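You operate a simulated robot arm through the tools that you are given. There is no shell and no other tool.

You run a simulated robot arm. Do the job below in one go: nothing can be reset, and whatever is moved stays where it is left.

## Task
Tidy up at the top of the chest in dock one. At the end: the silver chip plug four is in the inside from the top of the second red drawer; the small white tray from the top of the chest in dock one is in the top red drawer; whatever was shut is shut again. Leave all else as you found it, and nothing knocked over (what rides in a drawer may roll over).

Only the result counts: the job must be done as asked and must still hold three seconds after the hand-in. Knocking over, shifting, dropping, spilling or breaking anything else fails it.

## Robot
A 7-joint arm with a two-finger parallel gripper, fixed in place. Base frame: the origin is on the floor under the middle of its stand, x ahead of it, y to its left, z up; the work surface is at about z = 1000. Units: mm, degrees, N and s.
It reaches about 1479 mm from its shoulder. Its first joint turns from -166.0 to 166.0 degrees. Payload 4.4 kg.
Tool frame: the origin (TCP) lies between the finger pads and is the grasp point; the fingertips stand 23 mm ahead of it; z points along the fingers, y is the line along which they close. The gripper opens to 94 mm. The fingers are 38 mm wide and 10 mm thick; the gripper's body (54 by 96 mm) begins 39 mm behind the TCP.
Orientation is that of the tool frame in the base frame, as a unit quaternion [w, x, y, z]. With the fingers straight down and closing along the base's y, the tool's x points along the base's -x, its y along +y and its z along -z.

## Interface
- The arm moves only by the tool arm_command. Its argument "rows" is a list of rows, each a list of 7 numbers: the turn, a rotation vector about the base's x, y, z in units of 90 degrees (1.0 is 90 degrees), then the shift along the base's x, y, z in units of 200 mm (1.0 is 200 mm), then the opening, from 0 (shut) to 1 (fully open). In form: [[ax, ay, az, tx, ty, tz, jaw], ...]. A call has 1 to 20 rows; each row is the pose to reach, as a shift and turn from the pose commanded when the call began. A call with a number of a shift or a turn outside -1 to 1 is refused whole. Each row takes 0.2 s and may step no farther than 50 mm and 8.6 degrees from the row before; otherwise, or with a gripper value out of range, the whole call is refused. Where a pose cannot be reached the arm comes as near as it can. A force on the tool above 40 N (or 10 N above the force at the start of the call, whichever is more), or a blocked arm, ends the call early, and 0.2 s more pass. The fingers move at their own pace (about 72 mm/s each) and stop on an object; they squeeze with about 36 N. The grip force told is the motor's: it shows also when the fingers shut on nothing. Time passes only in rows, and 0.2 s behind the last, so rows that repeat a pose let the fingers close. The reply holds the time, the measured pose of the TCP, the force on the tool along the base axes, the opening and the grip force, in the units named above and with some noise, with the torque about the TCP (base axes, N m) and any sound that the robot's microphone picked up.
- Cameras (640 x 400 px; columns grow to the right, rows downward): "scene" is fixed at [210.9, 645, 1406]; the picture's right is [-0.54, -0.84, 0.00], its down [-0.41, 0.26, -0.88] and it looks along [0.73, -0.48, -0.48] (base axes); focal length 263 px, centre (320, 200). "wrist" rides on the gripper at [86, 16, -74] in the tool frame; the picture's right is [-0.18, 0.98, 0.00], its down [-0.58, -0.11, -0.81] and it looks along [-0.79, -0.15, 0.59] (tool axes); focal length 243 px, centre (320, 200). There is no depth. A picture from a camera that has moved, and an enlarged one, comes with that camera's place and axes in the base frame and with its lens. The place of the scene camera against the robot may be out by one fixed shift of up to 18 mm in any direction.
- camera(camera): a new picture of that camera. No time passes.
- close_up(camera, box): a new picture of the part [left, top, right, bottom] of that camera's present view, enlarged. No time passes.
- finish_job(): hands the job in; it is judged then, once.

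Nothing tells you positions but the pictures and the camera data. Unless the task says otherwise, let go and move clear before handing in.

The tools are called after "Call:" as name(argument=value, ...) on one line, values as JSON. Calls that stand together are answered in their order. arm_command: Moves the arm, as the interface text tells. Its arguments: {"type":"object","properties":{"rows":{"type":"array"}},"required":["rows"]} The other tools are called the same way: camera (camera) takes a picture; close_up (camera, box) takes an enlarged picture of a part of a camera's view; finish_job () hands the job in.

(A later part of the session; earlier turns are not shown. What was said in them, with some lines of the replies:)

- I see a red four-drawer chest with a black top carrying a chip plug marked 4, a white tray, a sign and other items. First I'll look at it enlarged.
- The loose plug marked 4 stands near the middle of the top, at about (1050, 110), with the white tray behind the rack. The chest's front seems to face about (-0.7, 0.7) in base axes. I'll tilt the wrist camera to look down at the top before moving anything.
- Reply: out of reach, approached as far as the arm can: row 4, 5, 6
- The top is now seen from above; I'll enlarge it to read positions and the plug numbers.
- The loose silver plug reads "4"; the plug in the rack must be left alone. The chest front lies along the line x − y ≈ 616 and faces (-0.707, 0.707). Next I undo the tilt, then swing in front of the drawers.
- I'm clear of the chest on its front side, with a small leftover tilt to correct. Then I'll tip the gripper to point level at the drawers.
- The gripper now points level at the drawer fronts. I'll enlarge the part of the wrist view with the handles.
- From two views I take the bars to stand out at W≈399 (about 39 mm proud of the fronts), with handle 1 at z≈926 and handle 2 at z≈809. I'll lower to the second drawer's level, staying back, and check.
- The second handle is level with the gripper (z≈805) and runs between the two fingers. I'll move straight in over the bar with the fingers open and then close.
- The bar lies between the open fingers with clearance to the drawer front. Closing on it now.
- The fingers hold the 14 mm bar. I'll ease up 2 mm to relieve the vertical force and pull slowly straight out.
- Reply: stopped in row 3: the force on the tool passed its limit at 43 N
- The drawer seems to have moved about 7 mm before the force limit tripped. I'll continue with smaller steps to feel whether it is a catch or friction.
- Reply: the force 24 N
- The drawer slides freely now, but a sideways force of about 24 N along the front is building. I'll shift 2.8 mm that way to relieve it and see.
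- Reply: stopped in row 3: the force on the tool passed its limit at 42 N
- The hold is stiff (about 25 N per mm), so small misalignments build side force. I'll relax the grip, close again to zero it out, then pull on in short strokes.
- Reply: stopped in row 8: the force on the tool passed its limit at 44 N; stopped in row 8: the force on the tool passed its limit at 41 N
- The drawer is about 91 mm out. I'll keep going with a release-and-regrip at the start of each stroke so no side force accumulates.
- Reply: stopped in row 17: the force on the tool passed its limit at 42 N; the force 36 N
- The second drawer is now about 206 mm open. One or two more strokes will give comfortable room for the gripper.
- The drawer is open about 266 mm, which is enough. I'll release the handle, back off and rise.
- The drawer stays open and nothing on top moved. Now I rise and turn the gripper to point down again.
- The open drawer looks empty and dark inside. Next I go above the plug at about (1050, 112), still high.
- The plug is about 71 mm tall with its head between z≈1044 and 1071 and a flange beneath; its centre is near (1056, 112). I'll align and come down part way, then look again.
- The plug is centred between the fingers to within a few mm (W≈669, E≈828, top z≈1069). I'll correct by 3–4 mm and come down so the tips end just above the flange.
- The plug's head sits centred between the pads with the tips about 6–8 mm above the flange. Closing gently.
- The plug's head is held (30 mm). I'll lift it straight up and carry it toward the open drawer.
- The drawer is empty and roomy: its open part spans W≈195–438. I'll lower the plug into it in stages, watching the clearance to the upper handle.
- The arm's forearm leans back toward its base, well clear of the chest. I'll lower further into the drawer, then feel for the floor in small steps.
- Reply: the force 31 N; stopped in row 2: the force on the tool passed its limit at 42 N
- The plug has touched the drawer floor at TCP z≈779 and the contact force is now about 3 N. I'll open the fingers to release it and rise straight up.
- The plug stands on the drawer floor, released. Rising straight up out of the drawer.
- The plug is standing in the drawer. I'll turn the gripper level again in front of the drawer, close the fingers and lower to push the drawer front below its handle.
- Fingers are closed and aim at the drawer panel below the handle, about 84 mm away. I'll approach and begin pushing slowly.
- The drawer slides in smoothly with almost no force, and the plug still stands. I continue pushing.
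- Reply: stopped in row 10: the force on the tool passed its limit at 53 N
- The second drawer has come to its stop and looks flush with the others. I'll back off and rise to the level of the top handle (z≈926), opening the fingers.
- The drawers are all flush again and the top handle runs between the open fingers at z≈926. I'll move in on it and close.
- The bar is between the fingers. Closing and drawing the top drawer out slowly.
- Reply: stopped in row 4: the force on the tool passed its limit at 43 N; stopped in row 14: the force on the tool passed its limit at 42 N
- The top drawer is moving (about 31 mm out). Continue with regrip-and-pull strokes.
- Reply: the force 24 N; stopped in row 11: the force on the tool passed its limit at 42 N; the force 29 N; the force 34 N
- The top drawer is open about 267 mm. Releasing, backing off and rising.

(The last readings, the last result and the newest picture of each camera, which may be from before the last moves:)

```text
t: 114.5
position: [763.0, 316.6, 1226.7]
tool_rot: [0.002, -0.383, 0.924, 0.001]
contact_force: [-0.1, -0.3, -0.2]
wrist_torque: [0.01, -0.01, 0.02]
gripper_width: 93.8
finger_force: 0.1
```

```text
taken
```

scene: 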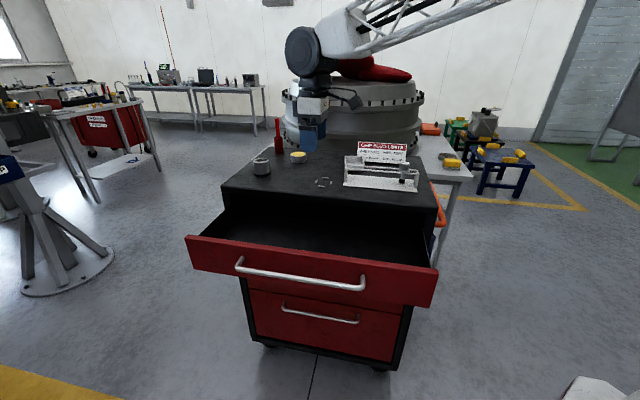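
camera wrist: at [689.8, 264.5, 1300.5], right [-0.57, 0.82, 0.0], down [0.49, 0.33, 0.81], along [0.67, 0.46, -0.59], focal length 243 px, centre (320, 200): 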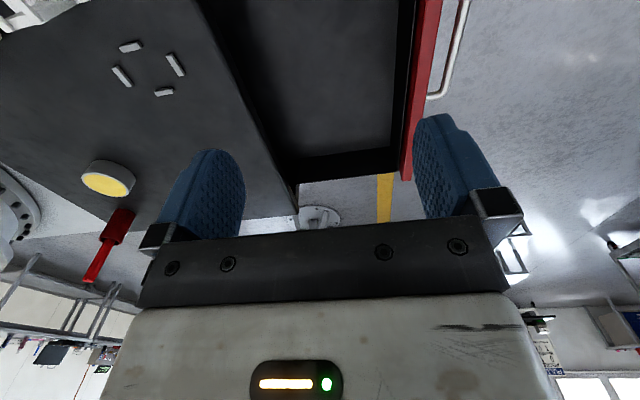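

The top drawer is open and empty. Next I carry the open gripper over to the tray at about (987, -15), turning it to close across the tray's short side.

Call:
arm_command(rows=[[0, 0, -0.08, 0.05, -0.09, 0, 1], [0, 0, -0.16, 0.1, -0.18, 0, 1], [0, 0, -0.24, 0.15, -0.27, 0, 1], [0, 0, -0.32, 0.2, -0.36, 0, 1], [0, 0, -0.4, 0.25, -0.45, 0, 1], [0, 0, -0.48, 0.3, -0.54, 0, 1], [0, 0, -0.56, 0.35, -0.63, 0, 1], [0, 0, -0.64, 0.4, -0.72, 0, 1], [0, 0, -0.72, 0.45, -0.81, 0, 1], [0, 0, -0.8, 0.5, -0.9, 0, 1], [0, 0, -0.88, 0.55, -1.0, 0, 1], [0, 0, -0.922, 0.6, -1.0, 0, 1]])

Call:
arm_command(rows=[[0, 0, 0, 0.12, -0.15, 0, 1], [0, 0, 0, 0.24, -0.3, 0, 1], [0, 0, 0, 0.36, -0.45, 0, 1], [0, 0, 0, 0.45, -0.6, 0, 1], [0, 0, 0, 0.45, -0.65, 0, 1]])

Call:
camera(camera="wrist")

Call:
camera(camera="scene")

```text
t: 117.1
position: [884.8, 117.5, 1224.5]
tool_rot: [0.001, 0.326, 0.945, 0.0]
contact_force: [0.9, 0.6, 0.4]
wrist_torque: [-0.01, 0.0, -0.01]
gripper_width: 93.9
finger_force: 0.0
```

```text
t: 118.3
position: [975.4, -13.7, 1226.0]
tool_rot: [0.001, 0.325, 0.946, -0.001]
contact_force: [-0.1, 1.5, -0.4]
wrist_torque: [0.04, -0.04, 0.0]
gripper_width: 94.0
finger_force: 0.1
```

```text
taken
camera wrist: at [915.3, 52.0, 1299.8], right [0.75, 0.66, 0.0], down [0.39, -0.44, 0.81], along [0.54, -0.6, -0.59], focal length 243 px, centre (320, 200)
```

wrist: 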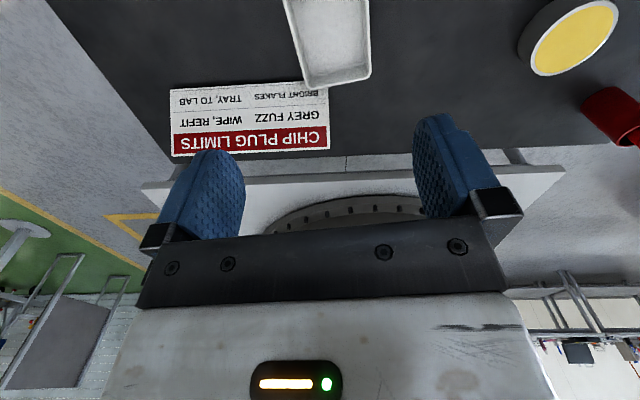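

```text
taken
```

scene: 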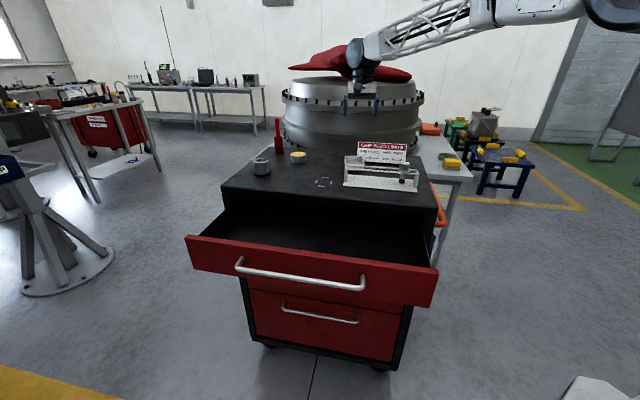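

Call:
close_up(camera="wrist", box=[240, 0, 420, 112])

Call:
close_up(camera="scene", box=[330, 130, 426, 190])

```text
3.56 times, centred on (330, 56) of wrist
camera zoom: at [915.3, 52.0, 1299.8], right [0.75, 0.66, 0.0], down [0.39, -0.44, 0.81], along [0.54, -0.6, -0.59], focal length 863 px, centre (284, 712)
```

zoom: 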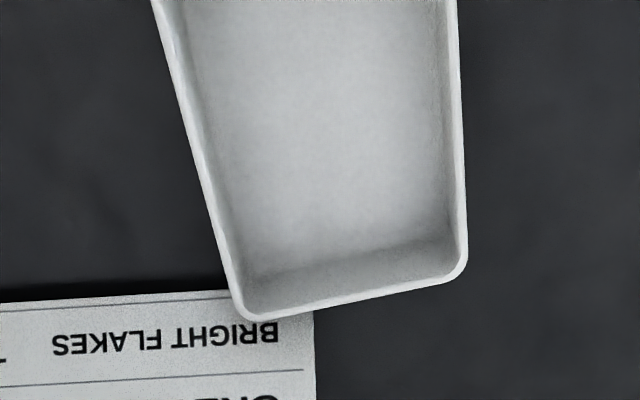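

```text
6.67 times, centred on (378, 160) of scene
camera zoom: at [210.9, 645.0, 1406.0], right [-0.54, -0.84, 0.0], down [-0.41, 0.26, -0.88], along [0.73, -0.48, -0.48], focal length 1752 px, centre (-67, 467)
```

zoom: 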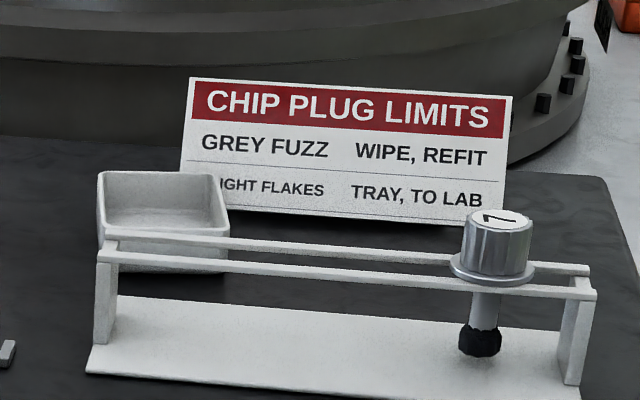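

The tray is about 105 × 75 mm, 26 mm high, centred near (987, -14), its short side at 53.5°. The gripper's 94 mm opening leaves about 9 mm each side; I'll align and come down part way to check.

Call:
arm_command(rows=[[0, 0, 0.0156, 0.03, 0, -0.1, 1], [0, 0, 0.0156, 0.059, 0, -0.3, 1], [0, 0, 0.0156, 0.059, 0, -0.5, 1], [0, 0, 0.0156, 0.059, 0, -0.65, 1], [0, 0, 0.0156, 0.059, 0, -0.65, 1]])

Call:
camera(camera="wrist")

Call:
close_up(camera="wrist", box=[140, 20, 500, 245])

Call:
close_up(camera="scene", box=[310, 100, 438, 180])

```text
t: 119.5
position: [987.0, -13.0, 1094.3]
tool_rot: [0.001, 0.313, 0.95, 0.0]
contact_force: [0.1, -0.6, -0.5]
wrist_torque: [-0.02, -0.02, 0.0]
gripper_width: 94.1
finger_force: 0.0
```

```text
taken
camera wrist: at [926.4, 50.3, 1167.9], right [0.73, 0.68, 0.0], down [0.4, -0.43, 0.81], along [0.55, -0.59, -0.59], focal length 243 px, centre (320, 200)
```

wrist: 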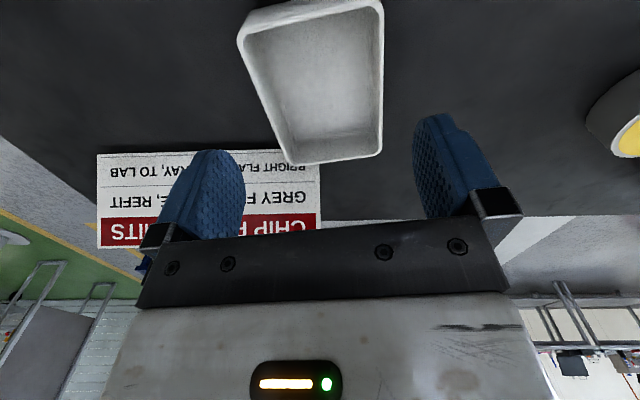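

```text
1.78 times, centred on (320, 132) of wrist
camera zoom: at [926.4, 50.3, 1167.9], right [0.73, 0.68, 0.0], down [0.4, -0.43, 0.81], along [0.55, -0.59, -0.59], focal length 431 px, centre (320, 320)
```

zoom: 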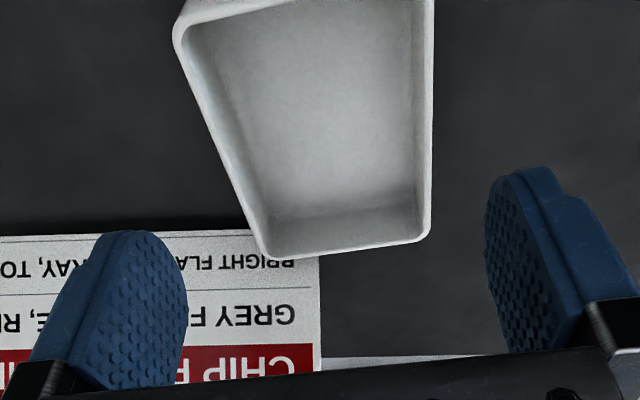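

```text
5.00 times, centred on (374, 140) of scene
camera zoom: at [210.9, 645.0, 1406.0], right [-0.54, -0.84, 0.0], down [-0.41, 0.26, -0.88], along [0.73, -0.48, -0.48], focal length 1314 px, centre (50, 500)
```

zoom: 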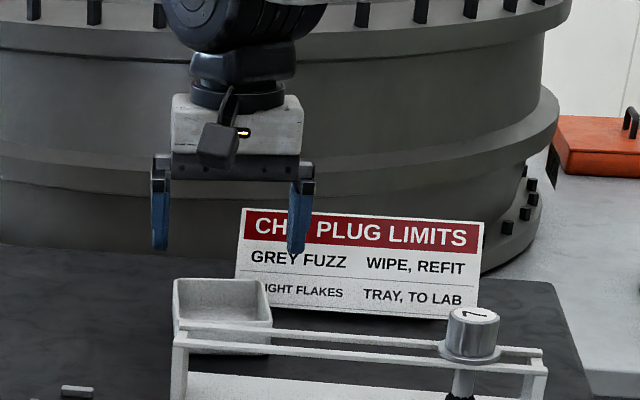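

The tray is centred between the fingers within about 1 mm (clearance about 9 mm each side). I'll descend so the fingertips end a few mm above the chest top.

Call:
arm_command(rows=[[0, 0, 0, 0.007, 0.001, -0.1, 1], [0, 0, 0, 0.007, 0.001, -0.18, 1], [0, 0, 0, 0.007, 0.001, -0.24, 1], [0, 0, 0, 0.007, 0.001, -0.29, 1], [0, 0, 0, 0.007, 0.001, -0.32, 1], [0, 0, 0, 0.007, 0.001, -0.32, 1]])

Call:
camera(camera="wrist")

Call:
close_up(camera="scene", box=[310, 110, 438, 190])

```text
t: 120.9
position: [987.0, -12.7, 1031.0]
tool_rot: [0.0, 0.314, 0.949, -0.001]
contact_force: [0.0, -0.3, 0.2]
wrist_torque: [-0.01, -0.01, 0.0]
gripper_width: 94.2
finger_force: 0.1
```

```text
taken
camera wrist: at [925.8, 51.6, 1103.8], right [0.73, 0.68, 0.0], down [0.4, -0.43, 0.81], along [0.55, -0.59, -0.59], focal length 243 px, centre (320, 200)
```

wrist: 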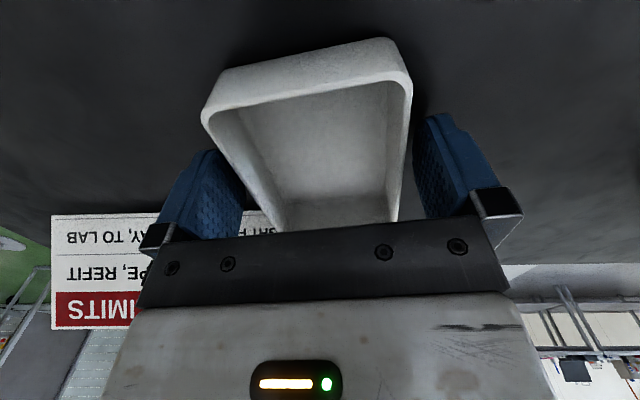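

```text
5.00 times, centred on (374, 150) of scene
camera zoom: at [210.9, 645.0, 1406.0], right [-0.54, -0.84, 0.0], down [-0.41, 0.26, -0.88], along [0.73, -0.48, -0.48], focal length 1314 px, centre (50, 450)
```

zoom: 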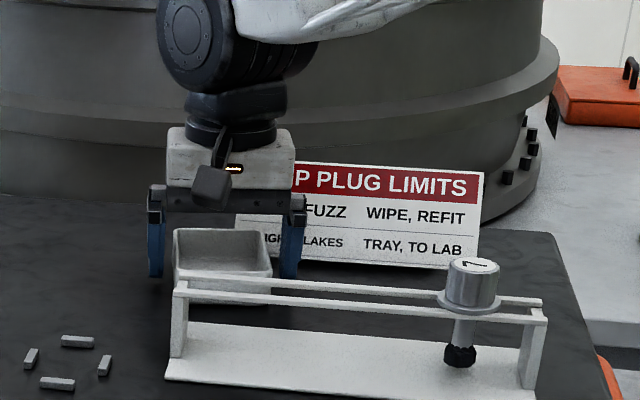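

The fingers straddle the tray without touching anything. Closing gently.

Call:
arm_command(rows=[[0, 0, 0, 0, 0, 0, 0.9], [0, 0, 0, 0, 0, 0, 0.85], [0, 0, 0, 0, 0, 0, 0.8], [0, 0, 0, 0, 0, 0, 0.75], [0, 0, 0, 0, 0, 0, 0.6], [0, 0, 0, 0, 0, 0, 0.4], [0, 0, 0, 0, 0, 0, 0.2], [0, 0, 0, 0, 0, 0, 0], [0, 0, 0, 0, 0, 0, 0]])

Call:
camera(camera="wrist")

```text
t: 122.9
position: [986.9, -13.6, 1030.5]
tool_rot: [0.0, 0.314, 0.95, -0.001]
contact_force: [-0.1, -0.2, 0.9]
wrist_torque: [0.07, -0.11, 0.02]
gripper_width: 74.5
finger_force: 36.2
```

```text
taken
camera wrist: at [925.8, 51.6, 1104.0], right [0.73, 0.68, 0.0], down [0.4, -0.43, 0.81], along [0.55, -0.59, -0.59], focal length 243 px, centre (320, 200)
```

wrist: 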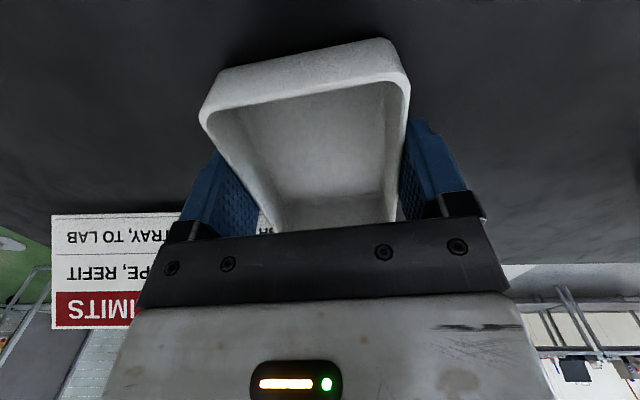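

The tray is held (74.5 mm). Lifting it straight up, then carrying it to above the open top drawer.

Call:
arm_command(rows=[[0, 0, 0, 0, 0, 0.03, 0], [0, 0, 0, 0, 0, 0.1, 0], [0, 0, 0, 0, 0, 0.25, 0], [0, 0, 0, 0, 0, 0.42, 0], [0, 0, 0, 0, 0, 0.6, 0], [0, 0, 0, 0, 0, 0.78, 0], [0, 0, 0, 0, 0, 0.9, 0], [0, 0, 0, 0, 0, 0.9, 0]])

Call:
camera(camera="wrist")

Call:
camera(camera="scene")

```text
t: 124.7
position: [986.2, -14.2, 1210.7]
tool_rot: [0.001, 0.314, 0.949, 0.0]
contact_force: [0.0, -0.3, -1.5]
wrist_torque: [0.03, 0.0, -0.01]
gripper_width: 74.2
finger_force: 35.6
```

```text
taken
camera wrist: at [924.9, 50.0, 1284.0], right [0.73, 0.68, 0.0], down [0.4, -0.43, 0.81], along [0.55, -0.59, -0.59], focal length 243 px, centre (320, 200)
```

wrist: 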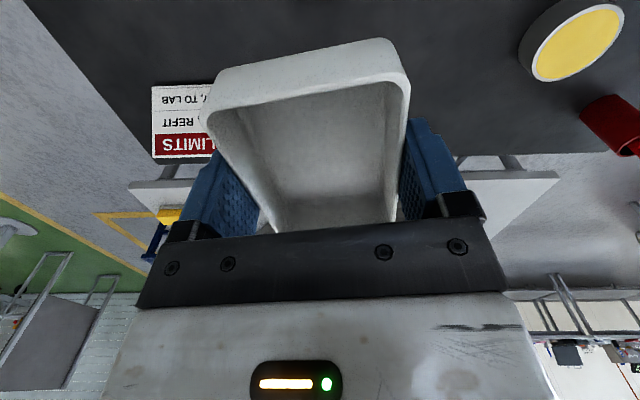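

```text
taken
```

scene: 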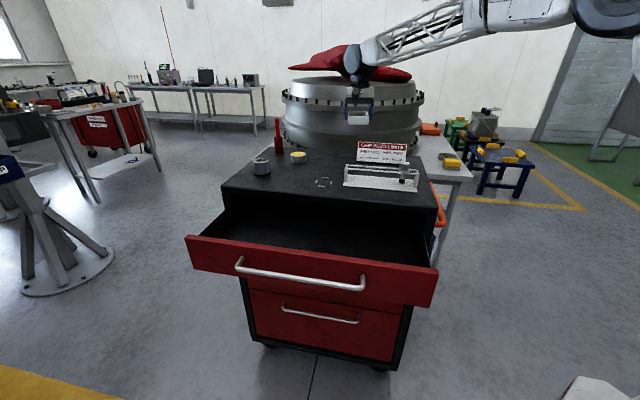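

Call:
arm_command(rows=[[0, 0, 0.08, -0.05, 0.07, 0, 0], [0, 0, 0.16, -0.1, 0.14, 0, 0], [0, 0, 0.24, -0.15, 0.22, 0, 0], [0, 0, 0.32, -0.2, 0.3, 0, 0], [0, 0, 0.4, -0.25, 0.38, 0, 0], [0, 0, 0.48, -0.3, 0.46, 0, 0], [0, 0, 0.56, -0.36, 0.54, 0, 0], [0, 0, 0.64, -0.42, 0.62, 0, 0], [0, 0, 0.72, -0.48, 0.7, 0, 0], [0, 0, 0.8, -0.54, 0.78, 0, 0], [0, 0, 0.87, -0.6, 0.86, 0, 0], [0, 0, 0.9056, -0.6, 0.86, 0, 0]])

Call:
arm_command(rows=[[0, 0, 0, -0.1, 0.16, 0, 0], [0, 0, 0, -0.22, 0.34, 0, 0], [0, 0, 0, -0.34, 0.52, 0, 0], [0, 0, 0, -0.46, 0.7, 0, 0], [0, 0, 0, -0.566, 0.82, 0, 0], [0, 0, 0, -0.566, 0.82, 0, 0]])

Call:
camera(camera="wrist")

Call:
camera(camera="scene")

```text
t: 127.3
position: [866.9, 158.0, 1210.9]
tool_rot: [0.001, -0.382, 0.924, 0.0]
contact_force: [0.1, 0.2, -1.4]
wrist_torque: [0.0, -0.01, 0.01]
gripper_width: 74.6
finger_force: 36.0
```

```text
t: 128.7
position: [754.1, 325.1, 1212.0]
tool_rot: [0.001, -0.382, 0.924, 0.0]
contact_force: [-1.1, 0.6, -0.9]
wrist_torque: [0.02, 0.0, 0.01]
gripper_width: 74.2
finger_force: 36.1
```

```text
taken
camera wrist: at [680.5, 275.1, 1285.7], right [-0.56, 0.83, 0.0], down [0.49, 0.33, 0.81], along [0.67, 0.46, -0.59], focal length 243 px, centre (320, 200)
```

wrist: 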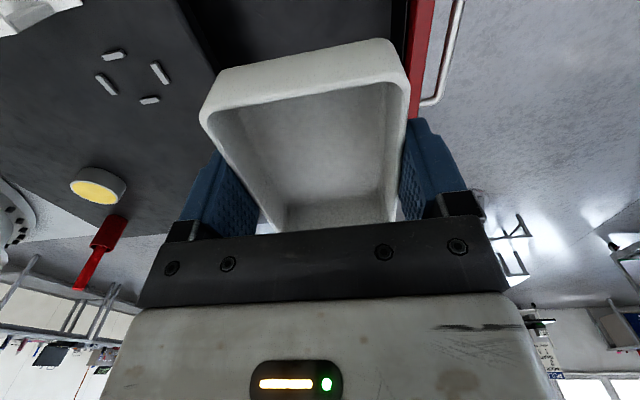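

```text
taken
```

scene: 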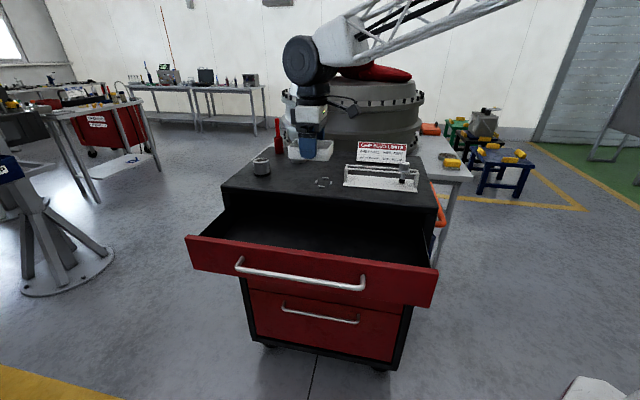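

The tray hangs above the middle of the open top drawer. Lowering it in stages.

Call:
arm_command(rows=[[0, 0, 0, 0, 0, -0.2, 0], [0, 0, 0, 0, 0, -0.4, 0], [0, 0, 0, 0, 0, -0.6, 0], [0, 0, 0, 0, 0, -0.8, 0], [0, 0, 0, 0, 0, -0.95, 0], [0, 0, 0, 0, 0, -1.0, 0], [0, 0, 0, 0, 0, -1.0, 0]])

Call:
camera(camera="wrist")

Call:
close_up(camera="scene", box=[180, 120, 460, 295])

```text
t: 130.3
position: [750.4, 320.3, 1011.1]
tool_rot: [0.002, -0.382, 0.924, 0.0]
contact_force: [-0.4, -1.1, -1.7]
wrist_torque: [0.0, -0.01, 0.0]
gripper_width: 74.6
finger_force: 36.3
```

```text
taken
camera wrist: at [677.6, 270.3, 1083.9], right [-0.56, 0.83, 0.0], down [0.49, 0.33, 0.81], along [0.67, 0.46, -0.59], focal length 243 px, centre (320, 200)
```

wrist: 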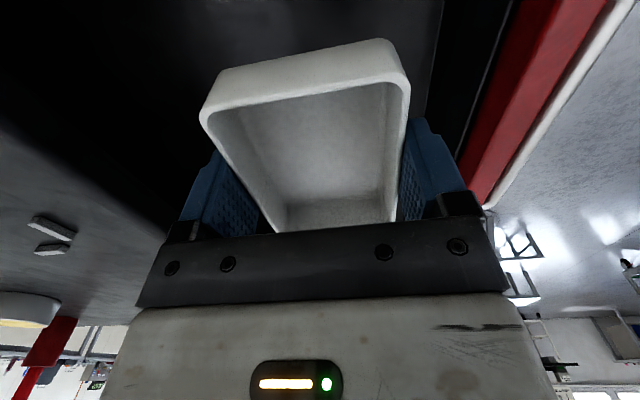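

```text
2.29 times, centred on (320, 208) of scene
camera zoom: at [210.9, 645.0, 1406.0], right [-0.54, -0.84, 0.0], down [-0.41, 0.26, -0.88], along [0.73, -0.48, -0.48], focal length 601 px, centre (320, 183)
```

zoom: 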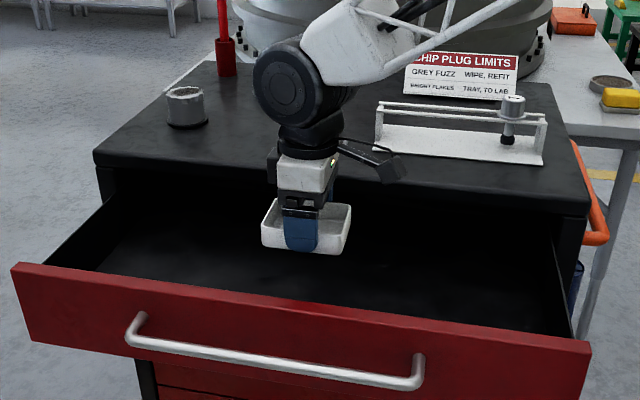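

Call:
arm_command(rows=[[0, 0, 0, 0, 0, -0.15, 0], [0, 0, 0, 0, 0, -0.3, 0], [0, 0, 0, 0, 0, -0.42, 0], [0, 0, 0, 0, 0, -0.5, 0], [0, 0, 0, 0, 0, -0.53, 0], [0, 0, 0, 0, 0, -0.53, 0]])

Call:
arm_command(rows=[[0, 0, 0, 0, 0, -0.01, 0], [0, 0, 0, 0, 0, -0.02, 0], [0, 0, 0, 0, 0, -0.03, 0]])

Call:
camera(camera="wrist")

```text
t: 131.7
position: [752.4, 321.5, 905.9]
tool_rot: [0.0, -0.382, 0.924, 0.0]
contact_force: [-0.2, 0.5, -0.5]
wrist_torque: [0.0, -0.03, 0.02]
gripper_width: 74.6
finger_force: 36.2
```

```text
t: 132.5
position: [753.8, 321.4, 899.8]
tool_rot: [0.001, -0.382, 0.924, 0.001]
contact_force: [0.7, -0.7, -1.5]
wrist_torque: [0.01, 0.02, -0.01]
gripper_width: 74.7
finger_force: 36.5
```

```text
taken
camera wrist: at [679.2, 271.6, 973.5], right [-0.56, 0.83, 0.0], down [0.49, 0.33, 0.81], along [0.67, 0.46, -0.59], focal length 243 px, centre (320, 200)
```

wrist: 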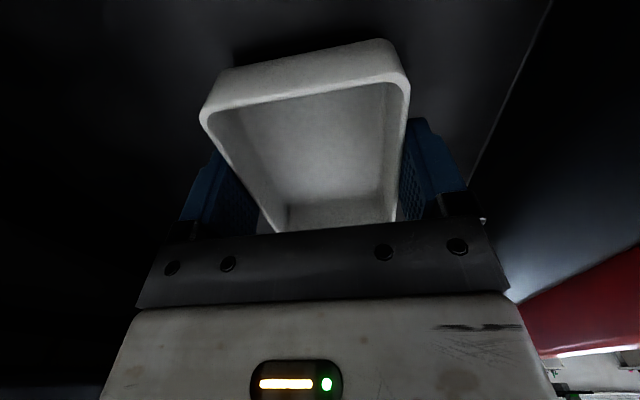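

Call:
arm_command(rows=[[0, 0, 0, 0, 0, -0.0075, 0], [0, 0, 0, 0, 0, -0.015, 0]])

```text
t: 133.1
position: [753.6, 321.9, 895.6]
tool_rot: [0.001, -0.383, 0.924, 0.0]
contact_force: [-0.4, -0.2, -1.2]
wrist_torque: [0.01, 0.0, -0.01]
gripper_width: 74.7
finger_force: 35.2
```

Call:
arm_command(rows=[[0, 0, 0, 0, 0, -0.005, 0], [0, 0, 0, 0, 0, -0.01, 0]])

```text
t: 133.7
position: [754.4, 321.1, 894.2]
tool_rot: [0.0, -0.382, 0.924, 0.001]
contact_force: [0.1, -0.2, -0.4]
wrist_torque: [-0.03, 0.01, 0.01]
gripper_width: 74.3
finger_force: 36.3
```

Call:
arm_command(rows=[[0, 0, 0, 0, 0, -0.005, 0], [0, 0, 0, 0, 0, -0.01, 0]])

```text
t: 134.3
position: [752.7, 323.1, 892.2]
tool_rot: [0.001, -0.382, 0.924, 0.0]
contact_force: [-0.6, -0.4, -1.8]
wrist_torque: [0.02, 0.0, -0.01]
gripper_width: 74.4
finger_force: 35.8
```

Call:
arm_command(rows=[[0, 0, 0, 0, 0, -0.005, 0], [0, 0, 0, 0, 0, -0.01, 0]])

```text
t: 134.9
position: [753.8, 322.3, 890.4]
tool_rot: [0.001, -0.382, 0.924, 0.001]
contact_force: [-0.5, -0.3, -1.1]
wrist_torque: [0.02, 0.0, -0.01]
gripper_width: 74.6
finger_force: 36.1
```

Call:
arm_command(rows=[[0, 0, 0, 0, 0, -0.005, 0], [0, 0, 0, 0, 0, -0.01, 0]])

```text
t: 135.5
position: [752.9, 322.4, 890.0]
tool_rot: [0.003, -0.381, 0.924, 0.001]
contact_force: [-6.7, -4.1, 24.2]
wrist_torque: [-0.4, 0.58, -0.01]
gripper_width: 74.6
finger_force: 35.9
```

The tray has touched the drawer floor (24 N). I'll ease up a hair and open the fingers.

Call:
arm_command(rows=[[0, 0, 0, 0, 0, 0.003, 0], [0, 0, 0, 0, 0, 0.003, 0.8], [0, 0, 0, 0, 0, 0.003, 0.85], [0, 0, 0, 0, 0, 0.003, 0.9], [0, 0, 0, 0, 0, 0.003, 0.97], [0, 0, 0, 0, 0, 0.003, 0.97]])

Call:
camera(camera="wrist")

```text
t: 136.9
position: [754.0, 322.6, 888.5]
tool_rot: [0.001, -0.382, 0.924, 0.001]
contact_force: [0.0, -0.8, 0.0]
wrist_torque: [-0.02, -0.02, -0.01]
gripper_width: 91.2
finger_force: 0.0
```

```text
taken
camera wrist: at [679.8, 271.9, 962.3], right [-0.56, 0.83, 0.0], down [0.49, 0.33, 0.81], along [0.67, 0.46, -0.59], focal length 243 px, centre (320, 200)
```

wrist: 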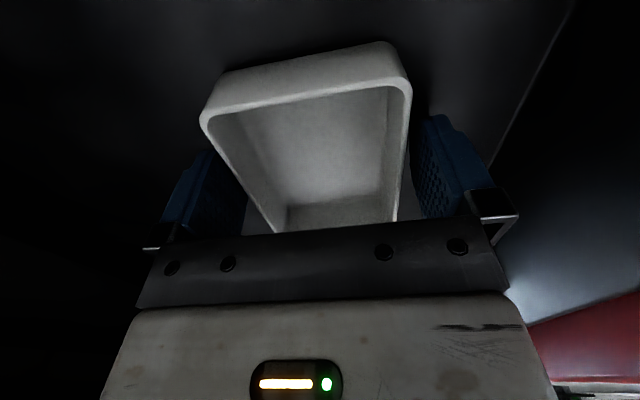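

The tray rests on the drawer floor with both fingers clear of it. Rising straight up, then moving out in front of the drawer.

Call:
arm_command(rows=[[0, 0, 0, 0, 0, 0.05, 0.97], [0, 0, 0, 0, 0, 0.12, 0.97], [0, 0, 0, 0, 0, 0.25, 0.97], [0, 0, 0, 0, 0, 0.45, 0.97], [0, 0, 0, 0, 0, 0.65, 0.97], [0, 0, 0, 0, 0, 0.85, 0.97], [0, 0, 0, 0, 0, 1.0, 0.97]])

Call:
arm_command(rows=[[0, 0, 0, 0, 0, 0.15, 0.97], [0, 0, 0, -0.05, 0.05, 0.3, 0.8], [0, 0, 0, -0.2, 0.2, 0.4, 0.6], [0, 0, 0, -0.35, 0.35, 0.4, 0.4], [0, 0, 0, -0.5, 0.5, 0.4, 0.2], [0, 0, 0, -0.65, 0.65, 0.4, 0], [0, 0, 0, -0.8, 0.8, 0.4, 0], [0, 0, 0, -0.87, 0.87, 0.4, 0]])

Call:
camera(camera="scene")

Call:
camera(camera="wrist")

```text
t: 138.5
position: [754.0, 322.8, 1089.6]
tool_rot: [0.0, -0.382, 0.924, 0.002]
contact_force: [-0.2, 0.6, -0.7]
wrist_torque: [0.01, 0.0, 0.01]
gripper_width: 91.4
finger_force: 0.0
```

```text
t: 140.3
position: [576.6, 495.0, 1165.9]
tool_rot: [0.001, -0.382, 0.924, 0.0]
contact_force: [0.6, -0.3, 0.0]
wrist_torque: [0.0, 0.0, 0.01]
gripper_width: 0.0
finger_force: 36.0
```

```text
taken
```

scene: 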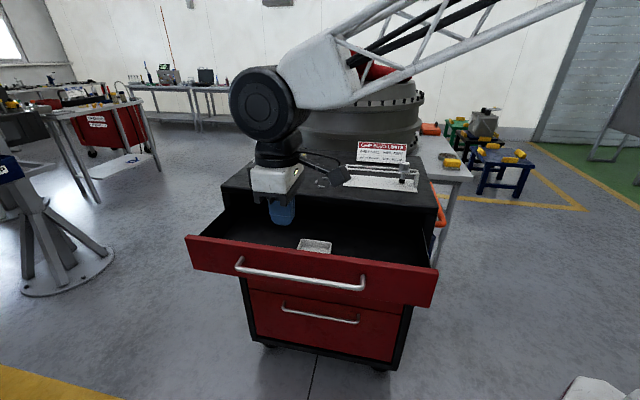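

```text
taken
camera wrist: at [502.9, 444.9, 1240.3], right [-0.56, 0.83, 0.0], down [0.49, 0.33, 0.81], along [0.67, 0.46, -0.59], focal length 243 px, centre (320, 200)
```

wrist: 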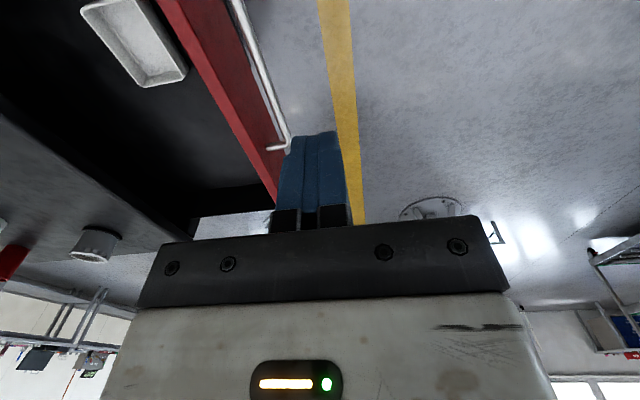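

The tray sits in the top drawer. I'll turn level again with closed fingers and lower to below the top handle to push the drawer shut.

Call:
arm_command(rows=[[-0.06, -0.06, 0, 0, 0, 0, 0], [-0.12, -0.12, 0, 0, 0, 0, 0], [-0.18, -0.18, 0, 0, 0, 0, 0], [-0.24, -0.24, 0, 0, 0, 0, 0], [-0.3, -0.3, 0, 0, 0, -0.05, 0], [-0.36, -0.36, 0, 0, 0, -0.1, 0], [-0.42, -0.42, 0, 0, 0, -0.2, 0], [-0.48, -0.48, 0, 0, 0, -0.3, 0], [-0.54, -0.54, 0, 0, 0, -0.4, 0], [-0.6, -0.6, 0, 0, 0, -0.5, 0], [-0.66, -0.66, 0, 0, 0, -0.65, 0], [-0.7071, -0.7071, 0, 0, 0, -0.8, 0], [-0.7071, -0.7071, 0, 0, 0, -0.95, 0]])

Call:
arm_command(rows=[[0, 0, 0, 0, 0, -0.15, 0], [0, 0, 0, 0, 0, -0.3, 0], [0, 0, 0, 0, 0, -0.42, 0], [0, 0, 0, 0, 0, -0.48, 0], [0, 0, 0, 0, 0, -0.48, 0]])

Call:
camera(camera="wrist")

Call:
camera(camera="scene")

```text
t: 143.1
position: [578.5, 497.3, 979.9]
tool_rot: [0.272, -0.271, 0.653, -0.652]
contact_force: [-0.1, 0.4, 0.0]
wrist_torque: [0.03, 0.0, 0.0]
gripper_width: 0.1
finger_force: 36.0
```

```text
t: 144.3
position: [579.0, 496.6, 882.7]
tool_rot: [-0.272, 0.271, -0.652, 0.654]
contact_force: [0.1, 0.7, -0.1]
wrist_torque: [0.02, 0.0, 0.02]
gripper_width: 0.0
finger_force: 36.2
```

```text
taken
camera wrist: at [464.7, 487.5, 864.6], right [0.13, 0.13, -0.98], down [-0.16, 0.98, 0.11], along [0.98, 0.14, 0.15], focal length 243 px, centre (320, 200)
```

wrist: 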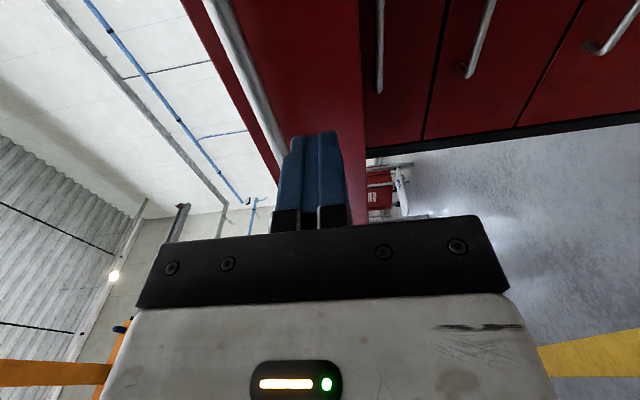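

```text
taken
```

scene: 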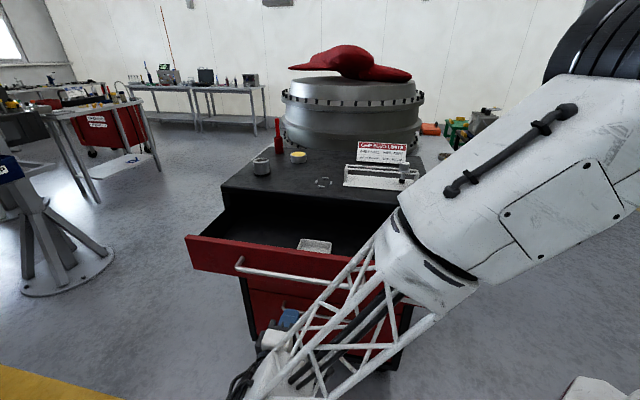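

Call:
arm_command(rows=[[0, 0, 0, 0.08, -0.08, 0, 0], [0, 0, 0, 0.16, -0.16, 0, 0], [0, 0, 0, 0.24, -0.24, 0, 0], [0, 0, 0, 0.275, -0.275, 0, 0], [0, 0, 0, 0.29, -0.29, 0, 0], [0, 0, 0, 0.305, -0.305, 0, 0], [0, 0, 0, 0.32, -0.32, 0, 0], [0, 0, 0, 0.335, -0.335, 0, 0], [0, 0, 0, 0.35, -0.35, 0, 0], [0, 0, 0, 0.365, -0.365, 0, 0], [0, 0, 0, 0.38, -0.38, 0, 0], [0, 0, 0, 0.395, -0.395, 0, 0], [0, 0, 0, 0.41, -0.41, 0, 0], [0, 0, 0, 0.425, -0.425, 0, 0]])

Call:
camera(camera="scene")

```text
t: 147.3
position: [665.1, 409.2, 883.1]
tool_rot: [0.272, -0.271, 0.653, -0.653]
contact_force: [-1.4, -0.3, 1.2]
wrist_torque: [0.0, -0.01, -0.06]
gripper_width: 0.0
finger_force: 36.1
```

```text
taken
```

scene: 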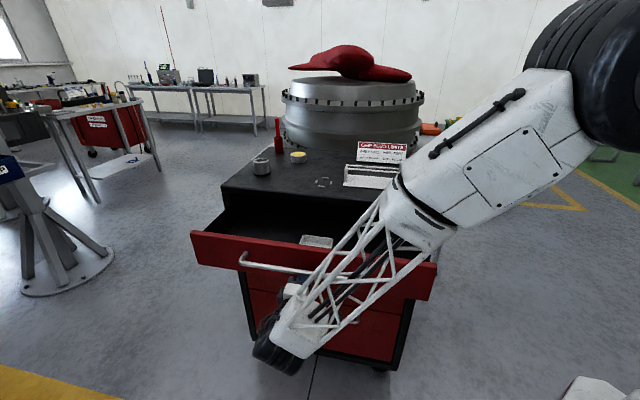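

The drawer is moving in smoothly with the tray aboard. Continuing the push.

Call:
arm_command(rows=[[0, 0, 0, 0.01, -0.01, 0, 0], [0, 0, 0, 0.025, -0.025, 0, 0], [0, 0, 0, 0.045, -0.045, 0, 0], [0, 0, 0, 0.065, -0.065, 0, 0], [0, 0, 0, 0.085, -0.085, 0, 0], [0, 0, 0, 0.105, -0.105, 0, 0], [0, 0, 0, 0.125, -0.125, 0, 0], [0, 0, 0, 0.145, -0.145, 0, 0], [0, 0, 0, 0.165, -0.165, 0, 0], [0, 0, 0, 0.185, -0.185, 0, 0], [0, 0, 0, 0.205, -0.205, 0, 0], [0, 0, 0, 0.225, -0.225, 0, 0], [0, 0, 0, 0.245, -0.245, 0, 0], [0, 0, 0, 0.265, -0.265, 0, 0], [0, 0, 0, 0.285, -0.285, 0, 0], [0, 0, 0, 0.305, -0.305, 0, 0], [0, 0, 0, 0.325, -0.325, 0, 0], [0, 0, 0, 0.345, -0.345, 0, 0], [0, 0, 0, 0.365, -0.365, 0, 0], [0, 0, 0, 0.385, -0.385, 0, 0]])

Call:
arm_command(rows=[[0, 0, 0, 0.01, -0.01, 0, 0], [0, 0, 0, 0.025, -0.025, 0, 0], [0, 0, 0, 0.045, -0.045, 0, 0], [0, 0, 0, 0.065, -0.065, 0, 0], [0, 0, 0, 0.085, -0.085, 0, 0], [0, 0, 0, 0.105, -0.105, 0, 0], [0, 0, 0, 0.125, -0.125, 0, 0], [0, 0, 0, 0.145, -0.145, 0, 0], [0, 0, 0, 0.165, -0.165, 0, 0], [0, 0, 0, 0.185, -0.185, 0, 0], [0, 0, 0, 0.205, -0.205, 0, 0], [0, 0, 0, 0.225, -0.225, 0, 0], [0, 0, 0, 0.245, -0.245, 0, 0], [0, 0, 0, 0.265, -0.265, 0, 0], [0, 0, 0, 0.285, -0.285, 0, 0], [0, 0, 0, 0.305, -0.305, 0, 0], [0, 0, 0, 0.325, -0.325, 0, 0], [0, 0, 0, 0.345, -0.345, 0, 0], [0, 0, 0, 0.355, -0.355, 0, 0], [0, 0, 0, 0.365, -0.365, 0, 0]])

Call:
camera(camera="scene")

```text
t: 151.5
position: [741.2, 332.8, 881.3]
tool_rot: [0.271, -0.27, 0.654, -0.652]
contact_force: [-1.0, 0.5, 0.1]
wrist_torque: [0.0, 0.0, -0.03]
gripper_width: 0.2
finger_force: 36.0
```

```text
t: 155.7
position: [815.9, 260.7, 881.7]
tool_rot: [0.272, -0.271, 0.653, -0.653]
contact_force: [-0.7, 0.2, -1.8]
wrist_torque: [0.0, -0.02, -0.03]
gripper_width: 0.0
finger_force: 35.6
```

```text
taken
```

scene: 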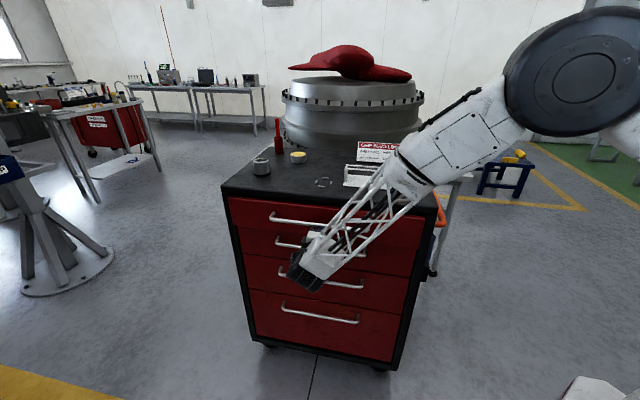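

About 24 mm remain; pushing slowly until the stop is felt.

Call:
arm_command(rows=[[0, 0, 0, 0.01, -0.01, 0, 0], [0, 0, 0, 0.02, -0.02, 0, 0], [0, 0, 0, 0.03, -0.03, 0, 0], [0, 0, 0, 0.04, -0.04, 0, 0], [0, 0, 0, 0.05, -0.05, 0, 0], [0, 0, 0, 0.06, -0.06, 0, 0], [0, 0, 0, 0.068, -0.068, 0, 0], [0, 0, 0, 0.076, -0.076, 0, 0], [0, 0, 0, 0.084, -0.084, 0, 0], [0, 0, 0, 0.092, -0.092, 0, 0], [0, 0, 0, 0.1, -0.1, 0, 0], [0, 0, 0, 0.108, -0.108, 0, 0]])

Call:
camera(camera="wrist")

```text
t: 158.1
position: [831.5, 242.4, 883.8]
tool_rot: [-0.273, 0.273, -0.652, 0.653]
contact_force: [-16.3, 7.8, 4.3]
wrist_torque: [-0.2, -0.02, -0.46]
gripper_width: 0.1
finger_force: 36.0
stopped in row 11: the force on the tool passed its limit at 48 N (the readings are from after the stop); the commanded pose is now the measured one
```

```text
taken
camera wrist: at [717.3, 233.6, 866.4], right [0.13, 0.13, -0.98], down [-0.16, 0.98, 0.11], along [0.98, 0.15, 0.15], focal length 243 px, centre (320, 200)
```

wrist: 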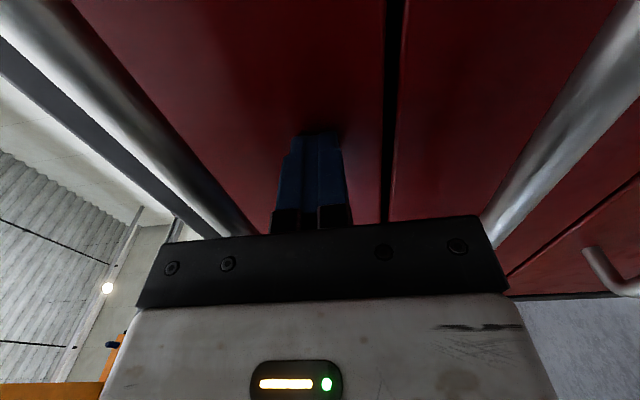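

The top drawer reached its stop at the same depth as the other one. I'll back well away and check everything.

Call:
arm_command(rows=[[0, 0, 0, -0.05, 0.05, 0, 0], [0, 0, 0, -0.15, 0.15, 0, 0], [0, 0, 0, -0.3, 0.3, 0, 0], [0, 0, 0, -0.45, 0.45, 0, 0], [0, 0, 0, -0.6, 0.6, 0, 0], [0, 0, 0, -0.75, 0.75, 0.05, 0.2], [0, 0, 0, -0.85, 0.85, 0.1, 0.4], [0, 0, 0, -0.95, 0.95, 0.2, 0.5]])

Call:
camera(camera="wrist")

Call:
camera(camera="scene")

```text
t: 159.9
position: [639.9, 432.8, 924.0]
tool_rot: [-0.272, 0.272, -0.653, 0.653]
contact_force: [-0.6, 0.1, 0.2]
wrist_torque: [-0.02, 0.0, 0.03]
gripper_width: 46.8
finger_force: 0.1
```

```text
taken
camera wrist: at [525.2, 423.7, 907.5], right [0.13, 0.13, -0.98], down [-0.16, 0.98, 0.11], along [0.98, 0.15, 0.15], focal length 243 px, centre (320, 200)
```

wrist: 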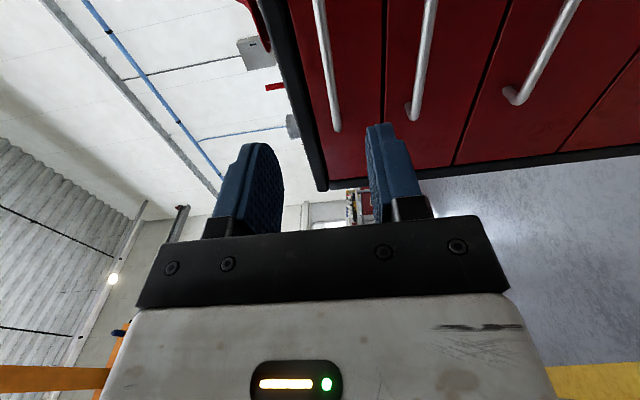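

```text
taken
```

scene: 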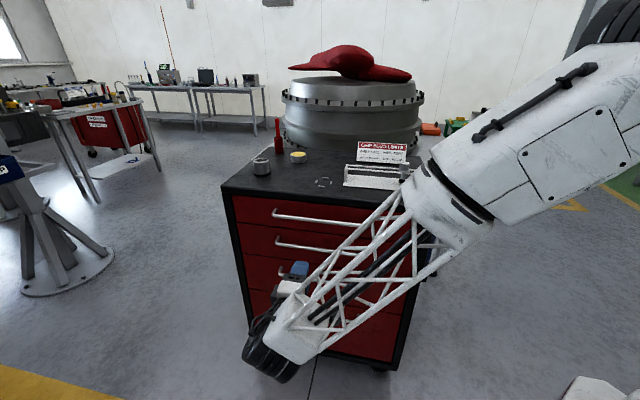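

All fronts look flush. I'll raise the arm out of the camera's way and compare the chest with the first picture.

Call:
arm_command(rows=[[0, 0, 0, 0, 0, 0.2, 0.5], [0, 0, 0, 0, 0, 0.4, 0.5], [0, 0, 0, 0, 0, 0.6, 0.5], [0, 0, 0, 0, 0, 0.8, 0.5], [0, 0, 0, 0, 0, 1.0, 0.5]])

Call:
arm_command(rows=[[0.06, 0.06, 0, 0, 0, 0.1, 0.5], [0.12, 0.12, 0, 0, 0, 0.2, 0.5], [0.18, 0.18, 0, 0, 0, 0.3, 0.5], [0.24, 0.24, 0, 0, 0, 0.4, 0.5], [0.3, 0.3, 0, 0, 0, 0.5, 0.5], [0.36, 0.36, 0, 0, 0, 0.6, 0.5], [0.42, 0.42, 0, 0, -0.05, 0.7, 0.5], [0.48, 0.48, 0, 0, -0.15, 0.75, 0.5], [0.54, 0.54, 0, 0, -0.3, 0.8, 0.5], [0.6, 0.6, 0, 0, -0.45, 0.8, 0.5], [0.66, 0.66, 0, 0, -0.6, 0.8, 0.5], [0.7071, 0.7071, 0, 0, -0.8, 0.8, 0.5], [0.7071, 0.7071, 0, 0, -1.0, 0.8, 0.5]])

Call:
camera(camera="scene")

Call:
close_up(camera="scene", box=[220, 110, 450, 254])

Call:
close_up(camera="scene", box=[220, 180, 450, 370])

```text
t: 161.1
position: [641.8, 430.0, 1119.9]
tool_rot: [0.272, -0.271, 0.653, -0.653]
contact_force: [0.3, -0.3, -0.3]
wrist_torque: [-0.02, 0.0, 0.02]
gripper_width: 46.8
finger_force: 0.0
```

```text
t: 163.9
position: [640.8, 235.1, 1283.9]
tool_rot: [0.001, -0.382, 0.924, 0.001]
contact_force: [0.3, 0.2, 0.8]
wrist_torque: [0.02, 0.02, 0.01]
gripper_width: 47.0
finger_force: 0.0
```

```text
taken
```

scene: 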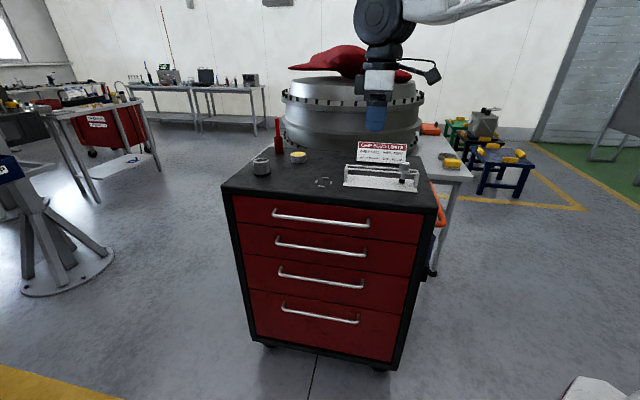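

```text
2.78 times, centred on (335, 182) of scene
camera zoom: at [210.9, 645.0, 1406.0], right [-0.54, -0.84, 0.0], down [-0.41, 0.26, -0.88], along [0.73, -0.48, -0.48], focal length 730 px, centre (278, 250)
```

zoom: 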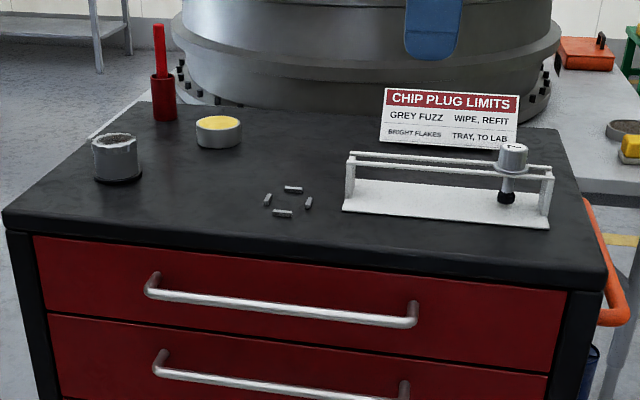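

```text
2.11 times, centred on (335, 275) of scene
camera zoom: at [210.9, 645.0, 1406.0], right [-0.54, -0.84, 0.0], down [-0.41, 0.26, -0.88], along [0.73, -0.48, -0.48], focal length 553 px, centre (288, 42)
```

zoom: 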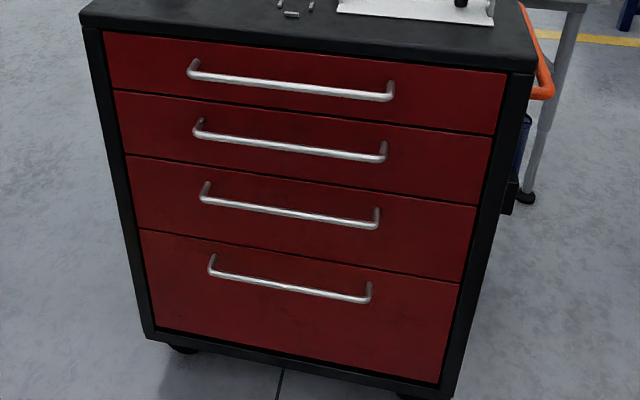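

The pictures match the start: all four drawers are shut with their handles in the same places, and everything else on top is where it was. The plug marked 4 is in the second drawer and the tray is in the top one. The arm is clear, so I'm handing in.

Call:
finish_job()

```text
The job is handed in.
```

The job is done and handed in.

- **Plug:** the silver chip plug marked 4 is in the second red drawer from the top. It was standing upright when I last saw it through the open drawer, about halfway through closing.
- **Tray:** the small white tray is in the top red drawer.
- **Drawers:** both drawers I opened are shut again. In the final scene pictures their fronts and handles sit exactly where they did at the start.
- **Everything else on top:** the rack with its plug, the sign, the tin, the red tool, the canister and the four small slugs look unmoved and upright.

Some of the pulls on the handles, and the last push on each drawer, went past the arm's force limit (41–53 N). Each time the arm stopped by itself, and I saw no damage or movement of the chest.

The gripper is empty and the arm is clear above the front of the chest.
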